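You operate a simulated robot arm through the tools that you are given. There is no shell and no other tool. Be economical: measure what you need, move in short steps, check, and stop when the job is done.

Carry out the task below with a simulated robot arm. There is one attempt and no reset: what you move stays moved.

TASK
Stand the cream pattern from the top of the finishing table beside the dark red tape layer. It goes on the side that lies toward x +0.1, y +1.0 (a direction in the base frame), with about 3 cm between them.
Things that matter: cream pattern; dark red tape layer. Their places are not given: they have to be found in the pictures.

It is judged by the outcome, as a careful person would: the job done as asked, and still so three seconds after it is handed in. It fails if anything else is knocked over, pushed out of place, dropped, spilled or broken.

THE ROBOT
A 7-joint arm with a two-finger parallel gripper, fixed in place. Base frame: the origin is at the foot of the arm, x ahead of it, y to its left, z up; the work surface is at about z = 0. Lengths are in mm, angles in degrees, forces in N, time in s.
With the tool pointing down near the work surface it reaches from about 220 to 580 mm from the base axis. Its first joint turns from -66.0 to 66.0 degrees. Payload 2.5 kg.
Tool frame: the origin (TCP) lies between the finger pads and is the grasp point; the fingertips stand 23 mm ahead of it; z points along the fingers, y is the line along which they close. The gripper opens to 94 mm. The fingers are 38 mm wide and 10 mm thick; the gripper's body (54 by 96 mm) begins 39 mm behind the TCP.
Orientation is told as [roll, pitch, yaw] about the base's x, y, z axes, in that order, counted from this pose: with the fingers straight down and closing along the base's y, the tool's x points along the base's -x, its y along +y and its z along -z.

THE INTERFACE
- The arm moves only by the tool servo_tool. Its arguments are lists of equal length, an entry for each row: "xyz": the shift along the tool's x, y, z in mm, a list of three; "rot": the turn, a rotation vector about the tool's x, y, z in rad, a list of three; "jaw": the finger opening in mm, from 0 to 94. In form: {"xyz": [[x, y, z], ...], "rot": [[rx, ry, rz], ...], "jaw": [jaw, ...]}. A call has 1 to 20 rows; each row shifts and turns the commanded pose from where the row before left it, along the tool's axes as they then stand. A row lasts 0.2 s, in which the tool goes at most 50 mm and 8.6 degrees; a call with a longer step from one row to the next is refused whole, and so is a gripper value outside its range. A pose out of reach is approached as far as the arm can. The call stops where the force on the tool passes 40 N (or 10 N more than at its start, if that is more) or the arm is blocked; 0.2 s more then pass. The fingers move at their own pace (about 108 mm/s each) and stop on an object; they squeeze with about 37 N. The grip force told is the motor's: it shows also when the fingers shut on nothing. Time passes only in rows, and 0.2 s behind the last, so rows that do not move let the fingers close. It gives the time, the measured TCP pose, the force on the tool (base axes), the opening and the grip force at its end, in the units of the frame above (readings bear some noise), and new pictures: "show" is both (left out), scene, wrist or none.
- Cameras (640 x 400 px; columns grow to the right, rows downward): "scene" is fixed at [118.1, -423.2, 520]; the picture's right is [0.79, -0.62, 0.00], its down [-0.48, -0.61, -0.63] and it looks along [0.39, 0.49, -0.78] (base axes); focal length 228 px, centre (320, 200). "wrist" rides on the gripper at [-39, 0, -44] in the tool frame; the picture's right is [0.00, -1.00, 0.00], its down [0.97, 0.00, -0.24] and it looks along [0.24, 0.00, 0.97] (tool axes); focal length 218 px, centre (320, 200).
- measure_at(camera, pixels): for up to 12 pixels [column, row] of the newest picture of that camera ("zoom" is the newest enlarged one), the place [x, y, z] in the base frame of the surface seen there, good to about 3 mm. No time passes.
- close_up(camera, box): a new picture of the part [left, top, right, bottom] of that camera's present view, enlarged. No time passes.
- finish_job(): hands the job in; it is judged then, once.

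Work in short steps. Measure before you move; look again where a grasp or a placing could have gone wrong, and mend it. You have 60 turns and 120 pictures in all, the two below and enlarged ones among them. Open the gripper and draw the arm clear of the work before you hand the job in, unless the task says otherwise; then end with one line.

The tools are called after "Emit:" by a JSON object that holds its "method" and its "body". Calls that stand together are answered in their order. servo_tool: Moves the arm, as the interface text tells. Its arguments: {"type":"object","properties":{"xyz":{"type":"array","items":{"type":"array","items":{"type":"number"}}},"rot":{"type":"array","items":{"type":"array","items":{"type":"number"}}},"jaw":{"type":"array","items":{"type":"number"}},"show":{"type":"string","enum":["both","scene","wrist","none"]}},"required":["xyz","rot","jaw"]} The other tools are called the same way: measure_at (camera, pixels) gives the place of the surface under pixels of a picture; close_up (camera, box) takes an enlarged picture of a part of a camera's view; finish_job () hands the job in.

At the start:

```text
time_s: 0.0
tool_pos: [385.1, 135.9, 241.1]
tool_rot: [0.0, -0.1, 0.1]
force: [0.9, -0.4, 0.4]
finger_gap: 93.8
gripper_force: 0.0
```

scene: 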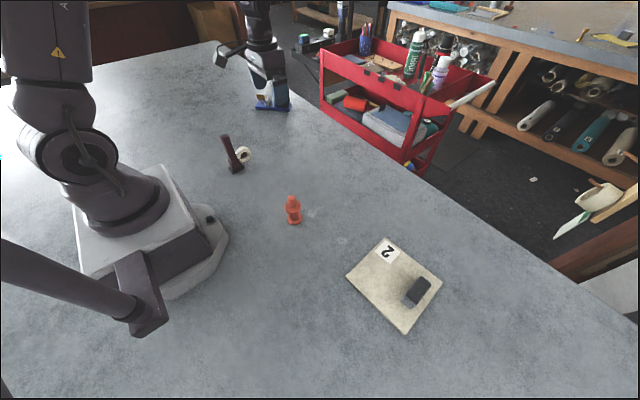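
wrist: 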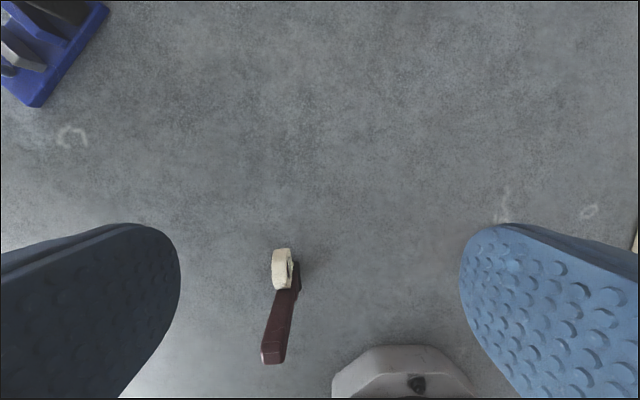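

The scene shows a dark red tape tool near (233,155) and a cream plate with a dark block near (395,285). I'll look closer at both.

Emit:
{"method": "close_up", "body": {"camera": "scene", "box": [330, 220, 460, 340]}}

Emit:
{"method": "close_up", "body": {"camera": "scene", "box": [190, 110, 320, 240]}}

Emit:
{"method": "close_up", "body": {"camera": "scene", "box": [180, 0, 500, 200]}}

Emit:
{"method": "measure_at", "body": {"camera": "scene", "pixels": [[385, 239], [346, 277], [405, 332], [442, 280], [417, 291], [424, 283], [409, 300], [293, 205], [226, 138], [233, 168], [243, 155], [270, 103]]}}

```text
3.33 times, centred on (395, 280) of scene
```

zoom: 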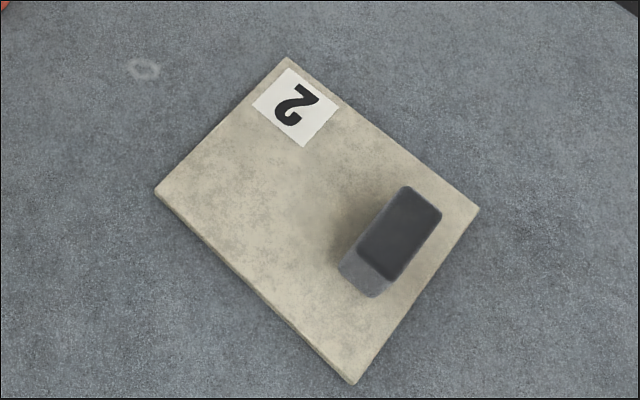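

```text
3.08 times, centred on (255, 175) of scene
```

zoom: 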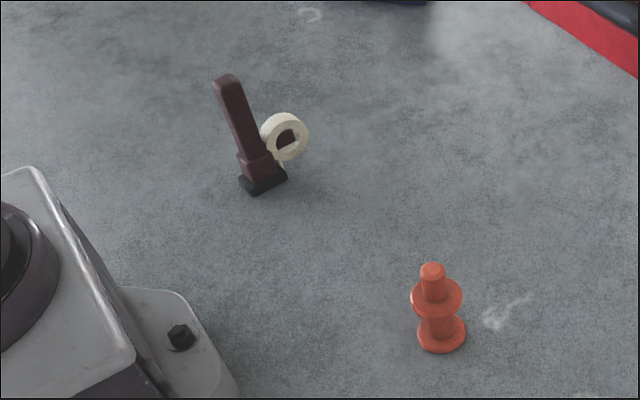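

```text
2.00 times, centred on (340, 100) of scene
```

zoom: 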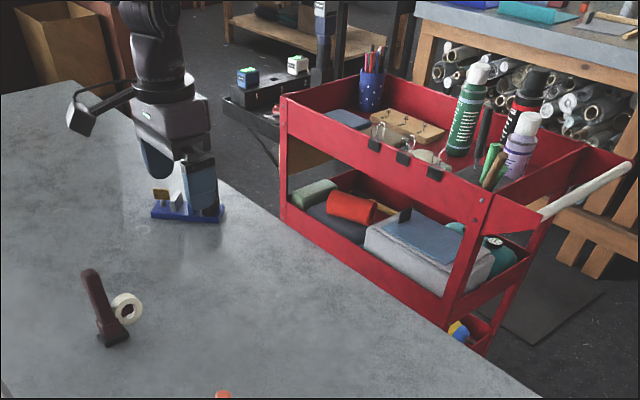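

```text
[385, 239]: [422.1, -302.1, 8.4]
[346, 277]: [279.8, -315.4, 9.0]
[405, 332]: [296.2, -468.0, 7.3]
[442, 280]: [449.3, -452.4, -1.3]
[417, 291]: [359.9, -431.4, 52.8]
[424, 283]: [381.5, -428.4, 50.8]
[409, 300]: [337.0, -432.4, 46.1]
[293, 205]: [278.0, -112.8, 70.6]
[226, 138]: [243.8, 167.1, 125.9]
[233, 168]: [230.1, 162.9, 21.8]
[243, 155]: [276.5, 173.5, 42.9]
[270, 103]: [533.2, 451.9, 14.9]
```

I need to see the blue-based thing behind the gripper; zooming in.

Emit:
{"method": "close_up", "body": {"camera": "wrist", "box": [0, 0, 130, 120]}}

Emit:
{"method": "close_up", "body": {"camera": "scene", "box": [230, 50, 310, 120]}}

```text
3.33 times, centred on (65, 60) of wrist
```

zoom: 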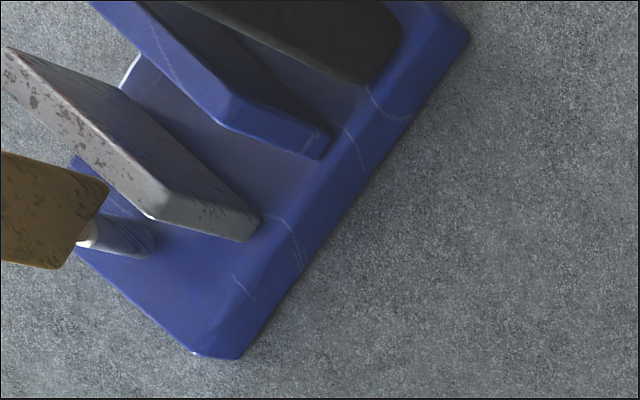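

```text
5.71 times, centred on (270, 85) of scene
```

zoom: 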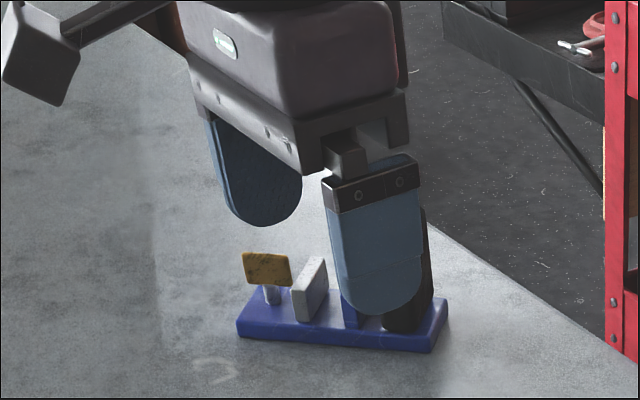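

No clear candidate other than the "2" plate yet; I'll move the arm toward -y to uncover the hidden zone and view the plate from above.

Emit:
{"method": "servo_tool", "body": {"xyz": [[0, -40, -20], [0, -45, -10], [0, -45, -10], [0, -45, 0], [0, -45, 0], [0, -45, 0], [0, -45, 0], [0, -45, 0]], "rot": [[0, 0, 0], [0, 0, 0], [0, 0, 0], [0, 0, 0], [0, 0, 0], [0, 0, 0], [0, 0, 0], [0, 0, 0]], "jaw": [94, 94, 94, 94, 94, 94, 94, 94]}}

```text
time_s: 1.8
tool_pos: [384.8, -221.3, 279.6]
tool_rot: [-0.1, 0.1, 0.1]
force: [-0.7, 0.4, 0.2]
finger_gap: 93.9
gripper_force: 0.0
```

scene: 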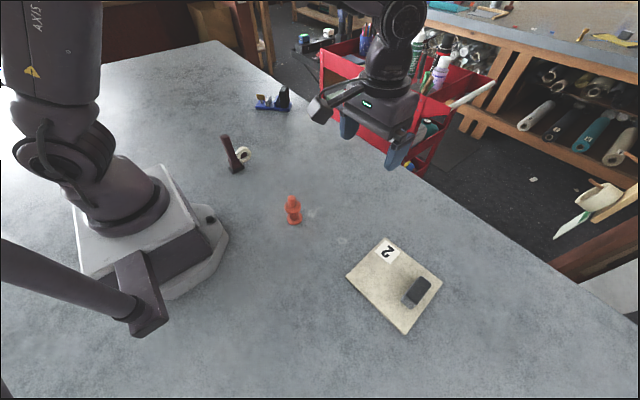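
wrist: 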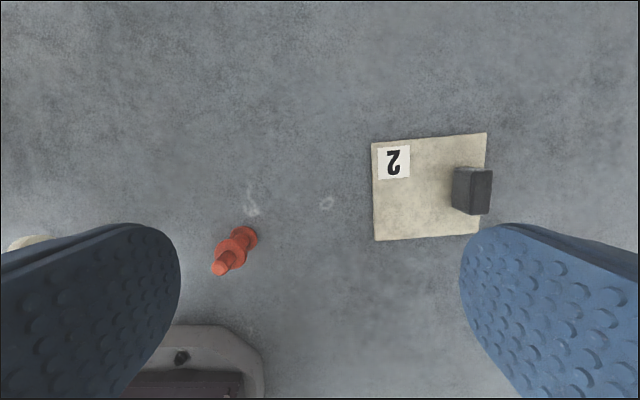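

Zoom on the uncovered blue device and the plate.

Emit:
{"method": "close_up", "body": {"camera": "scene", "box": [235, 70, 315, 125]}}

Emit:
{"method": "close_up", "body": {"camera": "wrist", "box": [350, 110, 510, 260]}}

Emit:
{"method": "close_up", "body": {"camera": "scene", "box": [300, 0, 640, 210]}}

```text
7.27 times, centred on (275, 98) of scene
```

zoom: 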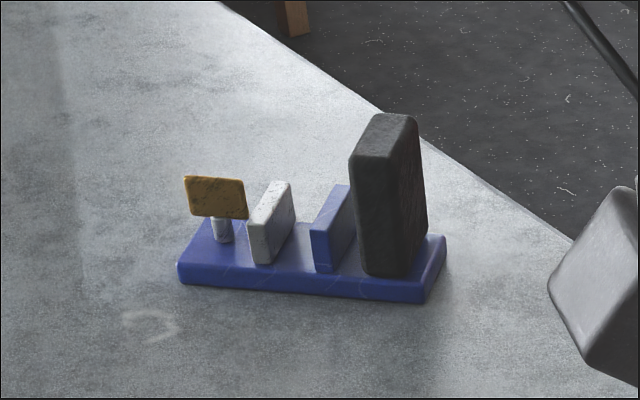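

```text
2.67 times, centred on (430, 185) of wrist
```

zoom: 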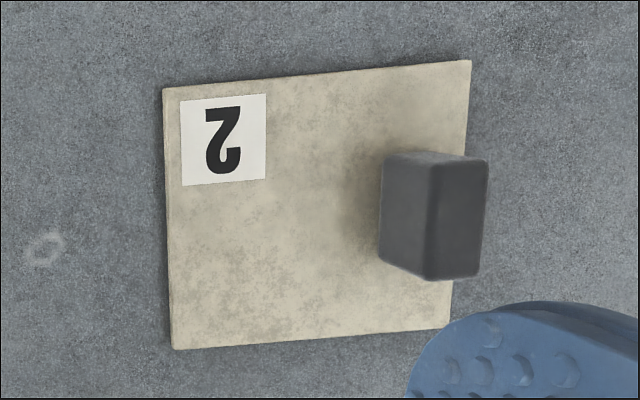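

```text
1.88 times, centred on (470, 105) of scene
```

zoom: 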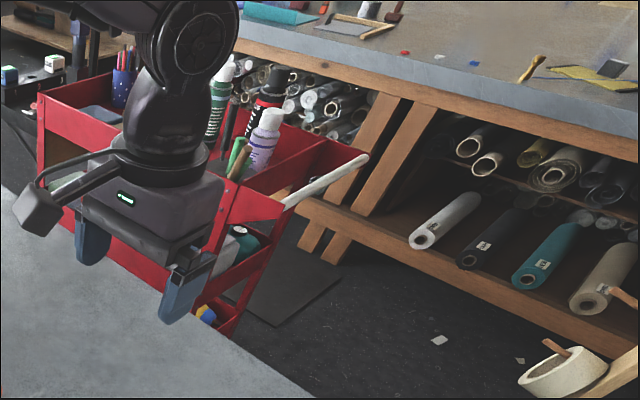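

The cream plate with the dark grip block is the only pattern on the table. Measuring plate corners, block, and tape layer.

Emit:
{"method": "measure_at", "body": {"camera": "wrist", "pixels": [[373, 144], [485, 135], [375, 238], [477, 232], [474, 174], [489, 174], [470, 210], [488, 210], [480, 190], [459, 190], [420, 210], [380, 300]]}}

Emit:
{"method": "close_up", "body": {"camera": "scene", "box": [210, 125, 270, 180]}}

```text
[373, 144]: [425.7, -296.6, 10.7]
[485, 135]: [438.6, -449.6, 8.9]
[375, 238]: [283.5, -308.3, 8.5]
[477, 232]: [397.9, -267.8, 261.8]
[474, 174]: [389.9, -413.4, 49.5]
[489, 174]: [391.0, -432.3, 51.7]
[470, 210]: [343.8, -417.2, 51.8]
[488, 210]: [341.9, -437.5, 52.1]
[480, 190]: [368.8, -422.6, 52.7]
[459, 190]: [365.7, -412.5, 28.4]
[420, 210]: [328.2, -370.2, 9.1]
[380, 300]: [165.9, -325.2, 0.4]
```

```text
7.27 times, centred on (240, 152) of scene
```

zoom: 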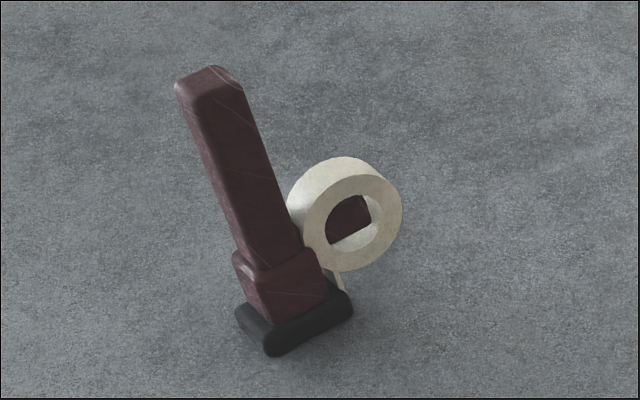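

Measuring tape layer parts in the enlarged picture, and the blue holder's near edges.

Emit:
{"method": "measure_at", "body": {"camera": "zoom", "pixels": [[190, 90], [235, 75], [240, 315], [272, 350], [350, 305], [300, 320], [390, 220], [350, 165], [365, 265], [300, 190], [315, 290], [210, 75]]}}

Emit:
{"method": "measure_at", "body": {"camera": "scene", "pixels": [[258, 109], [288, 112], [290, 103], [283, 88], [260, 97]]}}

```text
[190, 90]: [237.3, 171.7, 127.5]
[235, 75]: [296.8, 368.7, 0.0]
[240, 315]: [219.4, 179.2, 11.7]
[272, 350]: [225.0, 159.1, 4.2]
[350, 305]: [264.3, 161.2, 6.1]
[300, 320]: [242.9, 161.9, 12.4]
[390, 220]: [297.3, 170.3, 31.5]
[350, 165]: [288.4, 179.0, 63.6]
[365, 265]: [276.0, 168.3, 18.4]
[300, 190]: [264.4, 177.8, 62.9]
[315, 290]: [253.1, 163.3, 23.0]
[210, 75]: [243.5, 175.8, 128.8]
```

```text
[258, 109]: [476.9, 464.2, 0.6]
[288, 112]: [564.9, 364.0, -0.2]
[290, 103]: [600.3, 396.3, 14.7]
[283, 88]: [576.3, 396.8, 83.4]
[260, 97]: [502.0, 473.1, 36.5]
```

Moving above the block (367,-424) with yaw +5.5°.

Emit:
{"method": "servo_tool", "body": {"xyz": [[4, -45, 20], [4, -45, 20], [4, -45, 30], [4, -45, 30], [2, -22, 30], [0, 0, 25]], "rot": [[0, 0, 0], [0, 0, 0], [0, 0, 0], [0, 0, 0], [0, 0, 0], [0, 0, -0.096]], "jaw": [80, 70, 65, 65, 65, 65]}}

```text
refused: row 3 steps farther than a row can; nothing moved
```

Emit:
{"method": "servo_tool", "body": {"xyz": [[4, -40, 20], [4, -40, 20], [4, -40, 20], [4, -40, 20], [2, -43, 20], [0, 0, 30], [0, 0, 25]], "rot": [[0, 0, 0], [0, 0, 0], [0, 0, 0], [0, 0, 0], [0, 0, 0], [0, 0, 0], [0, 0, -0.096]], "jaw": [80, 70, 65, 65, 65, 65, 65]}}

```text
time_s: 3.4
tool_pos: [367.8, -421.6, 126.9]
tool_rot: [-0.1, -0.1, 5.5]
force: [0.1, -0.7, -0.4]
finger_gap: 64.9
gripper_force: 0.2
```

scene: 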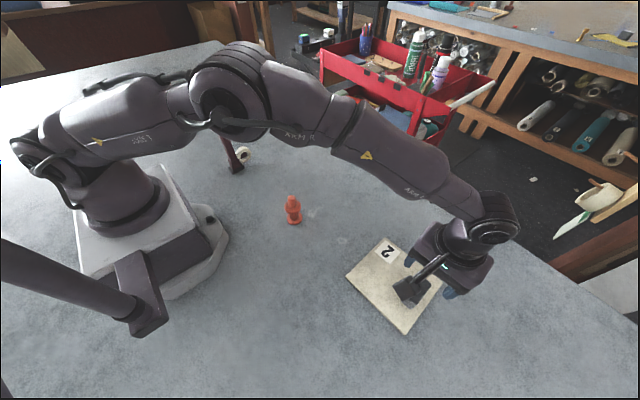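
wrist: 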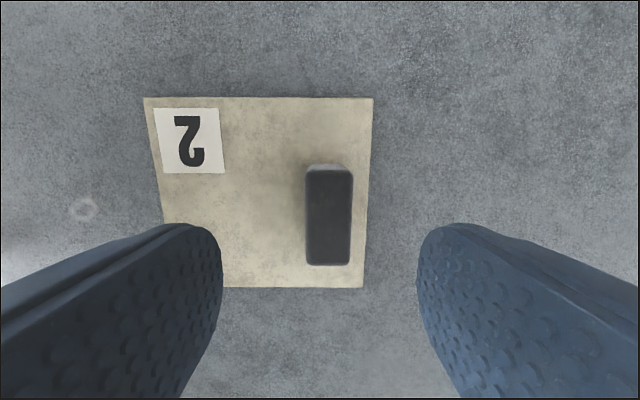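

Yaw is aligned. Measuring the block top for fine centring.

Emit:
{"method": "measure_at", "body": {"camera": "wrist", "pixels": [[308, 215], [350, 215], [330, 173], [330, 262], [144, 99], [372, 99], [363, 286], [228, 286], [330, 220], [165, 220]]}}

```text
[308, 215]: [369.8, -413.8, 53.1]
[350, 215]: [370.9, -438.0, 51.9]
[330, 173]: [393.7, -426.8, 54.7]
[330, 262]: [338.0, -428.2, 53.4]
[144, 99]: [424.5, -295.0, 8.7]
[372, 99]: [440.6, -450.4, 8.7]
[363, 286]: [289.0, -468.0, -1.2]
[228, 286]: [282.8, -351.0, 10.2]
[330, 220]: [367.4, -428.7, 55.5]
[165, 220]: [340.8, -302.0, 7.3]
```

Block centre ≈ (367,-426). Shift -4.5 mm and descend to z≈37, then close.

Emit:
{"method": "servo_tool", "body": {"xyz": [[0, -4.5, 20], [0, 0, 25], [0, 0, 25], [0, 0, 19], [0, 0, 0], [0, 0, 0], [0, 0, 0]], "rot": [[0, 0, 0], [0, 0, 0], [0, 0, 0], [0, 0, 0], [0, 0, 0], [0, 0, 0], [0, 0, 0]], "jaw": [65, 65, 65, 65, 65, 15, 15]}}

```text
time_s: 5.0
tool_pos: [369.1, -429.8, 37.8]
tool_rot: [0.1, 0.1, 5.6]
force: [0.3, 0.3, 0.0]
finger_gap: 27.4
gripper_force: 36.7
```

scene: 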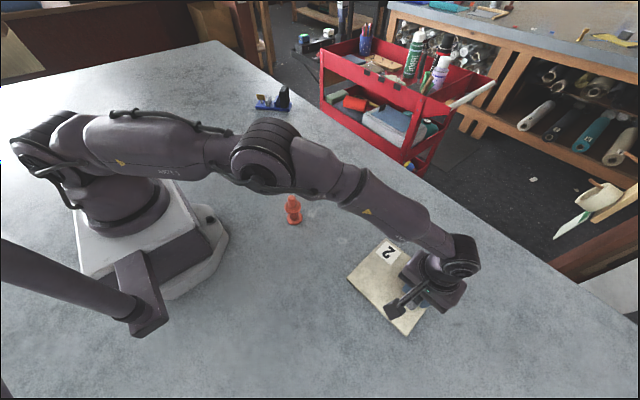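
wrist: 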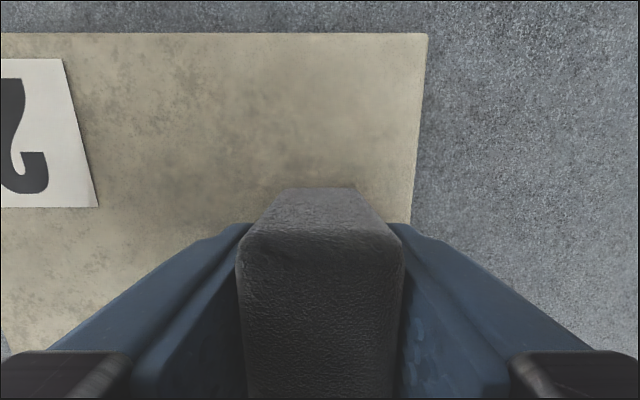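

Gripped (gap 27.4). Small slow lift to see whether the plate comes along with the block.

Emit:
{"method": "servo_tool", "body": {"xyz": [[0, 0, -5], [0, 0, -10], [0, 0, -15], [0, 0, 0]], "rot": [[0, 0, 0], [0, 0, 0], [0, 0, 0], [0, 0, 0]], "jaw": [15, 15, 15, 15]}}

```text
time_s: 6.0
tool_pos: [369.1, -428.5, 66.2]
tool_rot: [0.1, 0.0, 5.6]
force: [-0.1, 1.1, -0.3]
finger_gap: 27.3
gripper_force: 36.9
```

scene: 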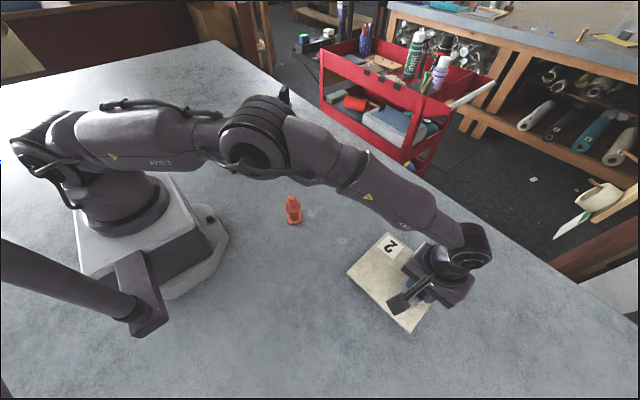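
wrist: 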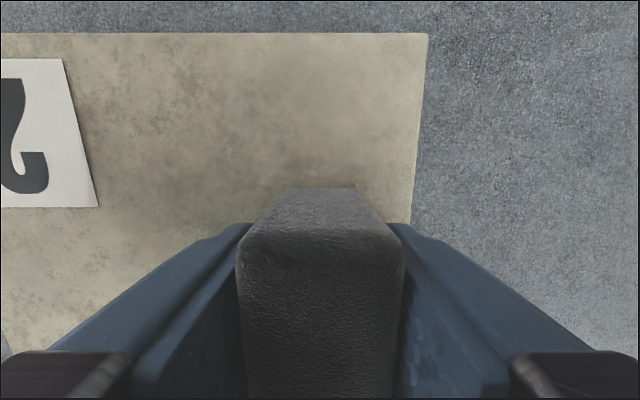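

The pattern lifts as one piece, level. Raising it and turning yaw to about -5.7°.

Emit:
{"method": "servo_tool", "body": {"xyz": [[0, 0, -30], [0, 0, -40], [0, 0, -40], [0, 0, -40], [0, 0, -40], [0, 0, 0], [0, 0, 0]], "rot": [[0, 0, 0], [0, 0, 0], [0, 0, 0], [0, 0, 0.065], [0, 0, 0.066], [0, 0, 0.066], [0, 0, 0]], "jaw": [15, 15, 15, 15, 15, 15, 15]}}

Emit:
{"method": "close_up", "body": {"camera": "scene", "box": [210, 125, 270, 180]}}

```text
time_s: 7.6
tool_pos: [367.1, -427.8, 256.7]
tool_rot: [0.0, 0.1, -5.8]
force: [0.1, 0.1, -0.3]
finger_gap: 27.3
gripper_force: 37.3
```

scene: 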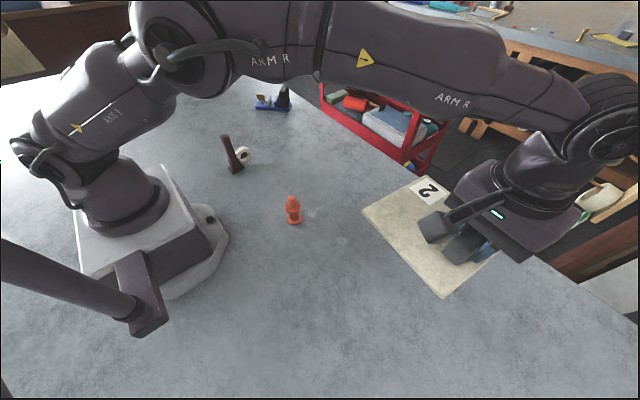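
wrist: 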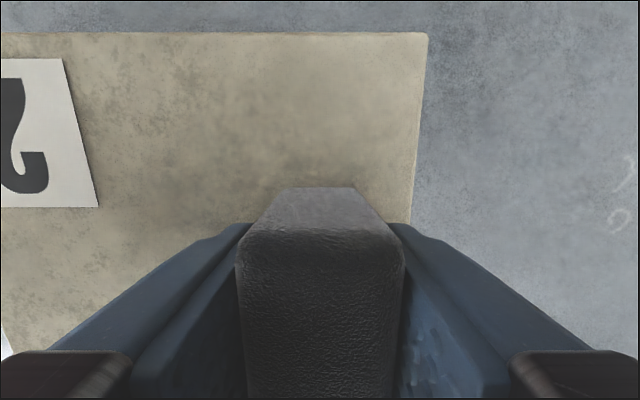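

```text
7.27 times, centred on (240, 152) of scene
```

zoom: 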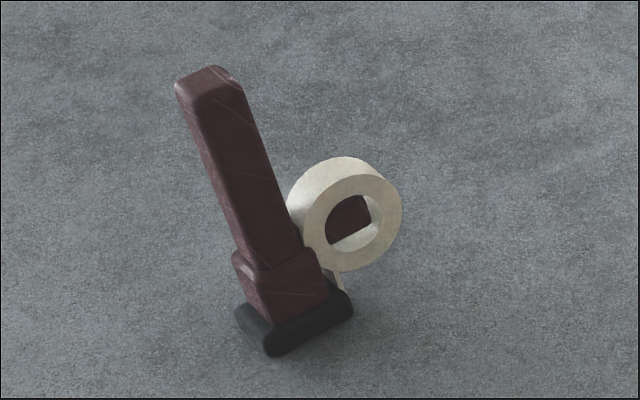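

Emit:
{"method": "measure_at", "body": {"camera": "zoom", "pixels": [[325, 163], [345, 160], [295, 195], [290, 210], [183, 95], [182, 85], [205, 69], [236, 85], [212, 105], [205, 140], [238, 318], [245, 262]]}}

```text
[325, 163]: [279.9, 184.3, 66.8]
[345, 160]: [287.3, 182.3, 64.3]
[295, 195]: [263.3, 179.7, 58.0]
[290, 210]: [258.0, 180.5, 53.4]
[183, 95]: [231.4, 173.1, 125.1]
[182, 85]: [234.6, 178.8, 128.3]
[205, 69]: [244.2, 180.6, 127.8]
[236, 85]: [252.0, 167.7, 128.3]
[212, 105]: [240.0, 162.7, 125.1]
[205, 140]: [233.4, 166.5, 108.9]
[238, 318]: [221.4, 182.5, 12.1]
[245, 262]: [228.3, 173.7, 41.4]
```

Tape layer spans x≈219–298, y≈158–186. Plate centre should land near (269,293), i.e. TCP (268,247). Carrying across at z≈257.

Emit:
{"method": "servo_tool", "body": {"xyz": [[5, 20, 0], [10, 40, 0], [10.4, 41.4, 0], [10.4, 41.4, 0], [10.4, 41.4, 0], [10.4, 41.4, 0], [10.4, 41.4, 0], [10.4, 41.4, 0], [10.4, 41.4, 0], [10.4, 41.4, 0], [10.4, 41.4, 0], [10.4, 41.4, 0], [10.4, 41.4, 0], [10.4, 41.4, 0], [10.4, 41.4, 0], [10.4, 41.4, 0], [6.1, 22, 0], [0, 0, 0], [0, 0, 0]], "rot": [[0, 0, 0], [0, 0, 0], [0, 0, 0], [0, 0, 0], [0, 0, 0], [0, 0, 0], [0, 0, 0], [0, 0, 0], [0, 0, 0], [0, 0, 0], [0, 0, 0], [0, 0, 0], [0, 0, 0], [0, 0, 0], [0, 0, 0], [0, 0, 0], [0, 0, 0], [0, 0, 0], [0, 0, 0]], "jaw": [15, 15, 15, 15, 15, 15, 15, 15, 15, 15, 15, 15, 15, 15, 15, 15, 15, 15, 15]}}

```text
time_s: 11.6
tool_pos: [268.6, 246.5, 256.4]
tool_rot: [-0.1, 0.0, -5.9]
force: [-0.9, -0.4, -0.9]
finger_gap: 27.4
gripper_force: 37.0
```

scene: 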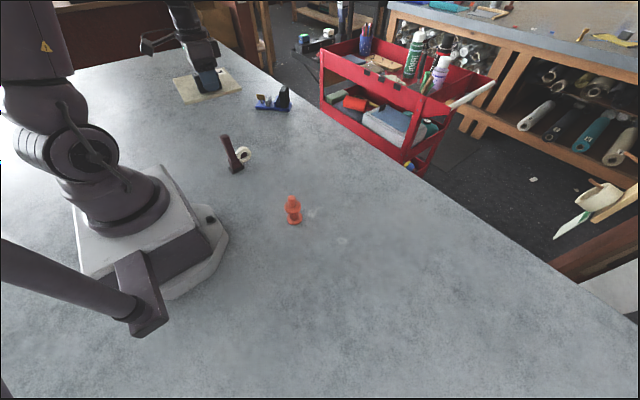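
wrist: 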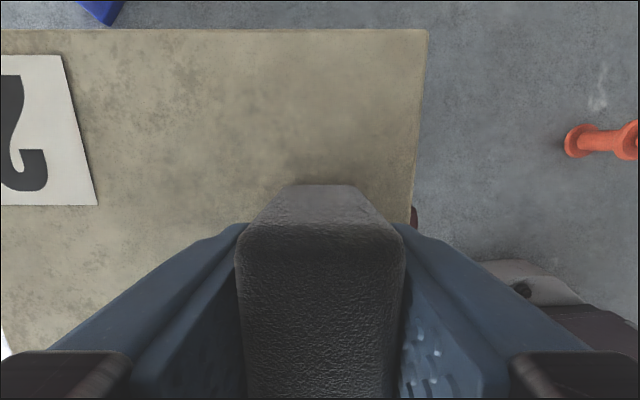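

Over the target. Checking the held plate's near edge position from the wrist camera.

Emit:
{"method": "measure_at", "body": {"camera": "wrist", "pixels": [[424, 40], [418, 120], [410, 200], [413, 215]]}}

Emit:
{"method": "measure_at", "body": {"camera": "scene", "pixels": [[175, 82], [182, 101], [239, 88], [210, 95]]}}

```text
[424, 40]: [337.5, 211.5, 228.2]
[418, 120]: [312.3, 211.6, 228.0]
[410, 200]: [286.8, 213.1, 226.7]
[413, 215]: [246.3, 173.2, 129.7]
```

```text
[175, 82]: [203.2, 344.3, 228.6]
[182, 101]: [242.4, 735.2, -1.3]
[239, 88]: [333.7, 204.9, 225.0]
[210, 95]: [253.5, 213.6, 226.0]
```

Near edge at ~240 along the direction, giving ~28 mm gap; nudge +2 mm and descend partway.

Emit:
{"method": "servo_tool", "body": {"xyz": [[0, 2, 20], [0, 0, 30], [0, 0, 30], [0, 0, 30], [0, 0, 25], [0, 0, 20], [0, 0, 15], [0, 0, 0]], "rot": [[0, 0, 0], [0, 0, 0], [0, 0, 0], [0, 0, 0], [0, 0, 0], [0, 0, 0], [0, 0, 0], [0, 0, 0]], "jaw": [15, 15, 15, 15, 15, 15, 15, 15]}}

Emit:
{"method": "close_up", "body": {"camera": "scene", "box": [170, 60, 290, 180]}}

```text
time_s: 13.4
tool_pos: [267.8, 247.5, 86.4]
tool_rot: [0.0, -0.1, -5.8]
force: [-0.5, -0.2, -0.1]
finger_gap: 27.6
gripper_force: 37.4
```

scene: 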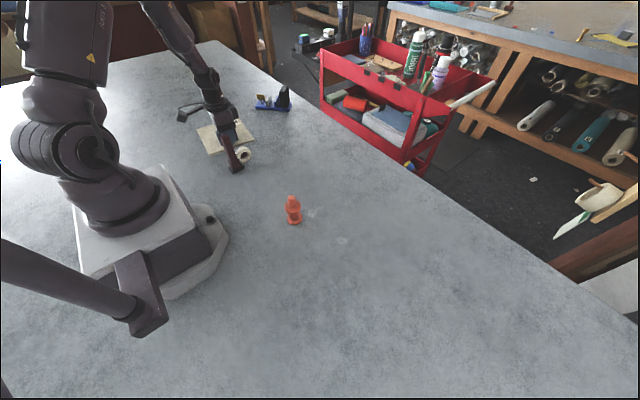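
wrist: 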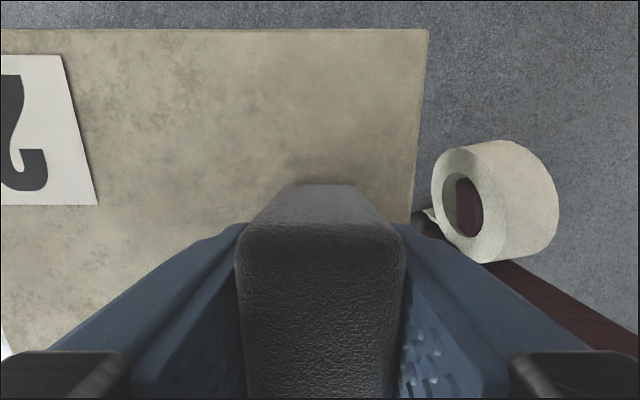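

```text
3.33 times, centred on (230, 120) of scene
```

zoom: 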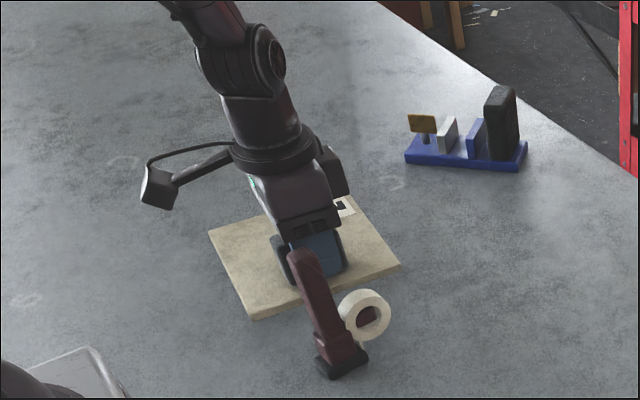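

Clear view of the tape layer's near-plate face; measuring the gap.

Emit:
{"method": "measure_at", "body": {"camera": "wrist", "pixels": [[452, 165], [438, 190], [455, 235], [465, 150], [425, 228], [435, 218], [500, 270], [424, 60], [408, 210]]}}

Emit:
{"method": "close_up", "body": {"camera": "wrist", "box": [390, 120, 640, 370]}}

```text
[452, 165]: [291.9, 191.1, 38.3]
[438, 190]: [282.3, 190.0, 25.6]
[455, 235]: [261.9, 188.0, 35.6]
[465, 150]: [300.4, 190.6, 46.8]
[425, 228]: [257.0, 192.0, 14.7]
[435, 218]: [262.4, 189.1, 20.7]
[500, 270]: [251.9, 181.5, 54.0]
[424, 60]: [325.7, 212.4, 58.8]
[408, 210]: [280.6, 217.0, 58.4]
```

```text
1.60 times, centred on (515, 245) of wrist
```

zoom: 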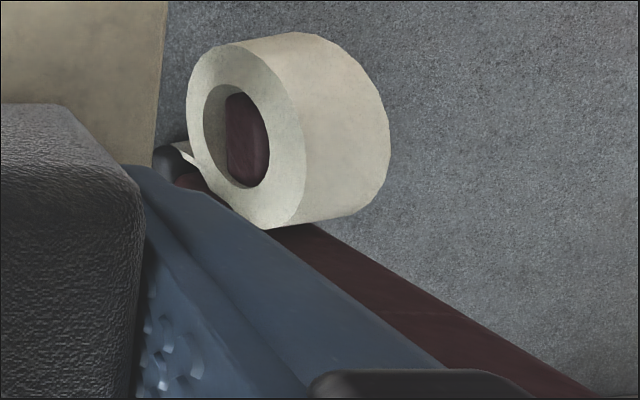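

Gap is ~25 mm; shift +5 mm further along the direction, then lower to contact gently.

Emit:
{"method": "servo_tool", "body": {"xyz": [[0, 5, 10], [0, 0, 15], [0, 0, 12], [0, 0, 6], [0, 0, 3], [0, 0, 2], [0, 0, 0]], "rot": [[0, 0, 0], [0, 0, 0], [0, 0, 0], [0, 0, 0], [0, 0, 0], [0, 0, 0], [0, 0, 0]], "jaw": [15, 15, 15, 15, 15, 15, 15]}}

Emit:
{"method": "measure_at", "body": {"camera": "wrist", "pixels": [[424, 60], [418, 120], [445, 60], [408, 210]]}}

```text
time_s: 15.0
tool_pos: [268.0, 255.2, 37.9]
tool_rot: [0.1, 0.0, -5.8]
force: [-0.7, 0.7, -0.9]
finger_gap: 27.5
gripper_force: 37.2
```

scene: 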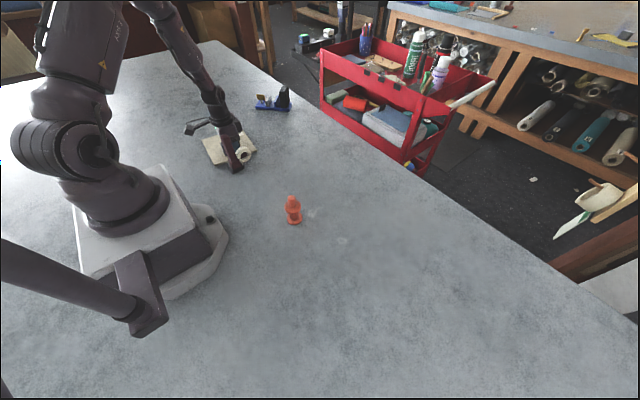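
wrist: 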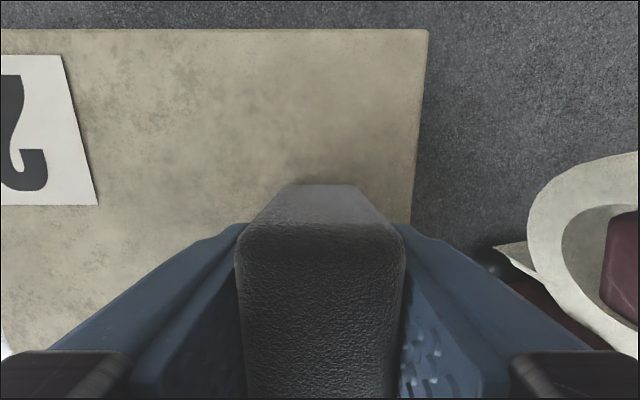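

```text
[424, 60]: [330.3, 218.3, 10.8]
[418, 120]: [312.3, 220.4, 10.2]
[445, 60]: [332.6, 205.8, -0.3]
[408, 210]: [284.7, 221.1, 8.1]
```

Gap ~31 mm. Lowering slightly to make contact.

Emit:
{"method": "servo_tool", "body": {"xyz": [[0, 0, 1], [0, 0, 0.5], [0, 0, 0]], "rot": [[0, 0, 0], [0, 0, 0], [0, 0, 0]], "jaw": [15, 15, 15], "show": "none"}}

```text
time_s: 15.8
tool_pos: [268.7, 255.4, 37.0]
tool_rot: [0.0, 0.0, -5.8]
force: [0.3, 0.6, -1.1]
finger_gap: 27.5
gripper_force: 36.9
```

Emit:
{"method": "servo_tool", "body": {"xyz": [[0, 0, 0.5], [0, 0, 0.5], [0, 0, 0]], "rot": [[0, 0, 0], [0, 0, 0], [0, 0, 0]], "jaw": [15, 15, 15], "show": "none"}}

```text
time_s: 16.6
tool_pos: [269.3, 254.4, 36.8]
tool_rot: [0.1, 0.1, -5.8]
force: [-5.5, -2.6, 17.7]
finger_gap: 27.4
gripper_force: 37.2
```

Contact felt (17.7 N). Opening slowly by a modest amount (tape layer is ~60 mm away), then rising.

Emit:
{"method": "servo_tool", "body": {"xyz": [[0, 0, -0.7], [0, 0, 0], [0, 0, 0], [0, 0, -10], [0, 0, -25], [0, 0, -35], [0, 0, -40], [0, 0, -40], [0, 0, -40]], "rot": [[0, 0, 0], [0, 0, 0], [0, 0, 0], [0, 0, 0], [0, 0, 0], [0, 0, 0], [0, 0, 0], [0, 0, 0], [0, 0, 0]], "jaw": [27, 40, 50, 50, 50, 50, 50, 50, 50]}}

```text
time_s: 18.6
tool_pos: [268.8, 251.9, 227.9]
tool_rot: [0.0, 0.0, -5.8]
force: [-0.1, 1.0, 0.2]
finger_gap: 50.2
gripper_force: 0.1
```

scene: 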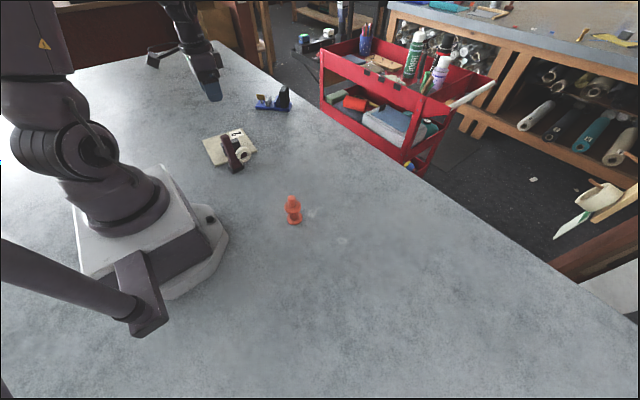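
wrist: 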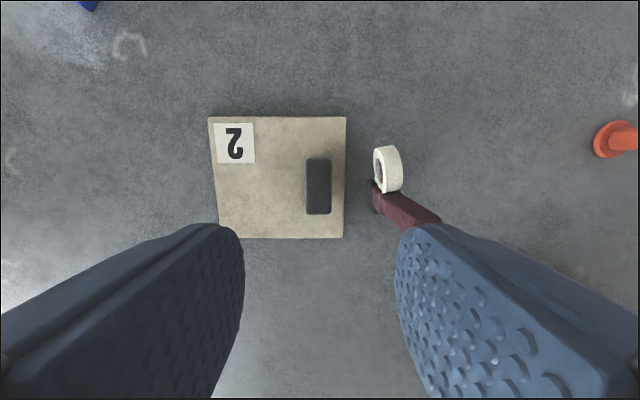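

Pattern is set down flat and the tape layer still stands. Checking the final gap.

Emit:
{"method": "measure_at", "body": {"camera": "wrist", "pixels": [[344, 125], [342, 180], [341, 230], [210, 120], [375, 160], [375, 187], [372, 205], [378, 152], [216, 215]]}}

Emit:
{"method": "close_up", "body": {"camera": "wrist", "box": [190, 90, 450, 250]}}

```text
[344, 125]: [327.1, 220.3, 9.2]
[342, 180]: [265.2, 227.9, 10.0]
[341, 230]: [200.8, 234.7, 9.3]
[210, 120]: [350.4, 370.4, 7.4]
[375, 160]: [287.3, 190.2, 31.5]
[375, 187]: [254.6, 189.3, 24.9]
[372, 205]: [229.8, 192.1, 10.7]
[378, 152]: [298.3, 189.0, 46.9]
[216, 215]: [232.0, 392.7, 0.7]
```

```text
2.46 times, centred on (320, 170) of wrist
```

zoom: 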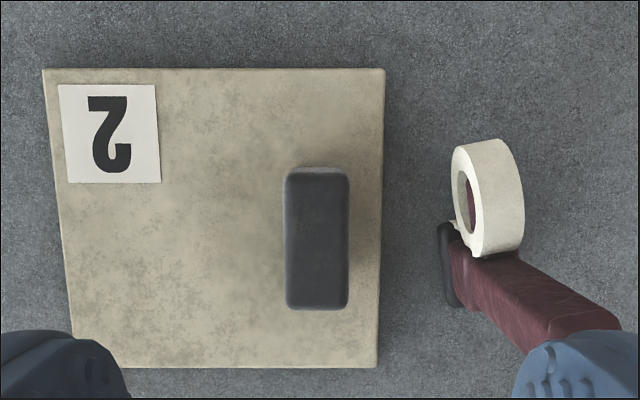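

Gap ≈ 33 mm, on the right side and aligned. Drawing the arm up and clear, then handing in.

Emit:
{"method": "servo_tool", "body": {"xyz": [[0, 0, -30], [-30, 0, -20], [-40, 0, 0], [0, 0, 0]], "rot": [[0, 0, 0], [0, 0, 0], [0, 0, 0], [0, 0, 0]], "jaw": [60, 80, 90, 90], "show": "scene"}}

```text
time_s: 19.6
tool_pos: [339.7, 245.4, 278.3]
tool_rot: [0.0, 0.0, -5.8]
force: [0.1, -0.6, 0.0]
finger_gap: 90.1
gripper_force: 0.1
```

scene: 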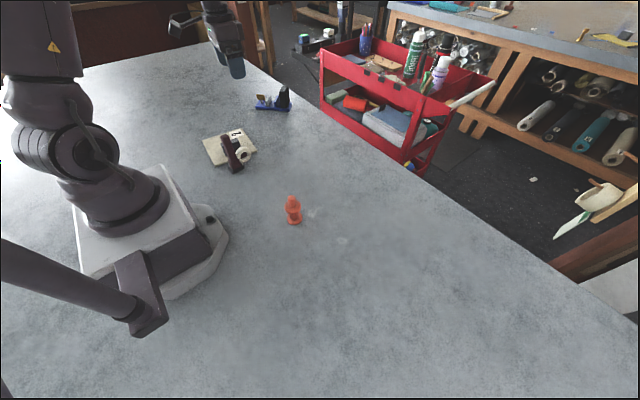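

Emit:
{"method": "finish_job", "body": {}}

```text
The job is handed in.
```

The cream pattern (the plate marked "2") now lies flat beside the dark red tape layer on its (+0.1, +1.0) side, with a gap I measured at about 33–35 mm; the pictures show nothing else disturbed, and the arm is open and clear.
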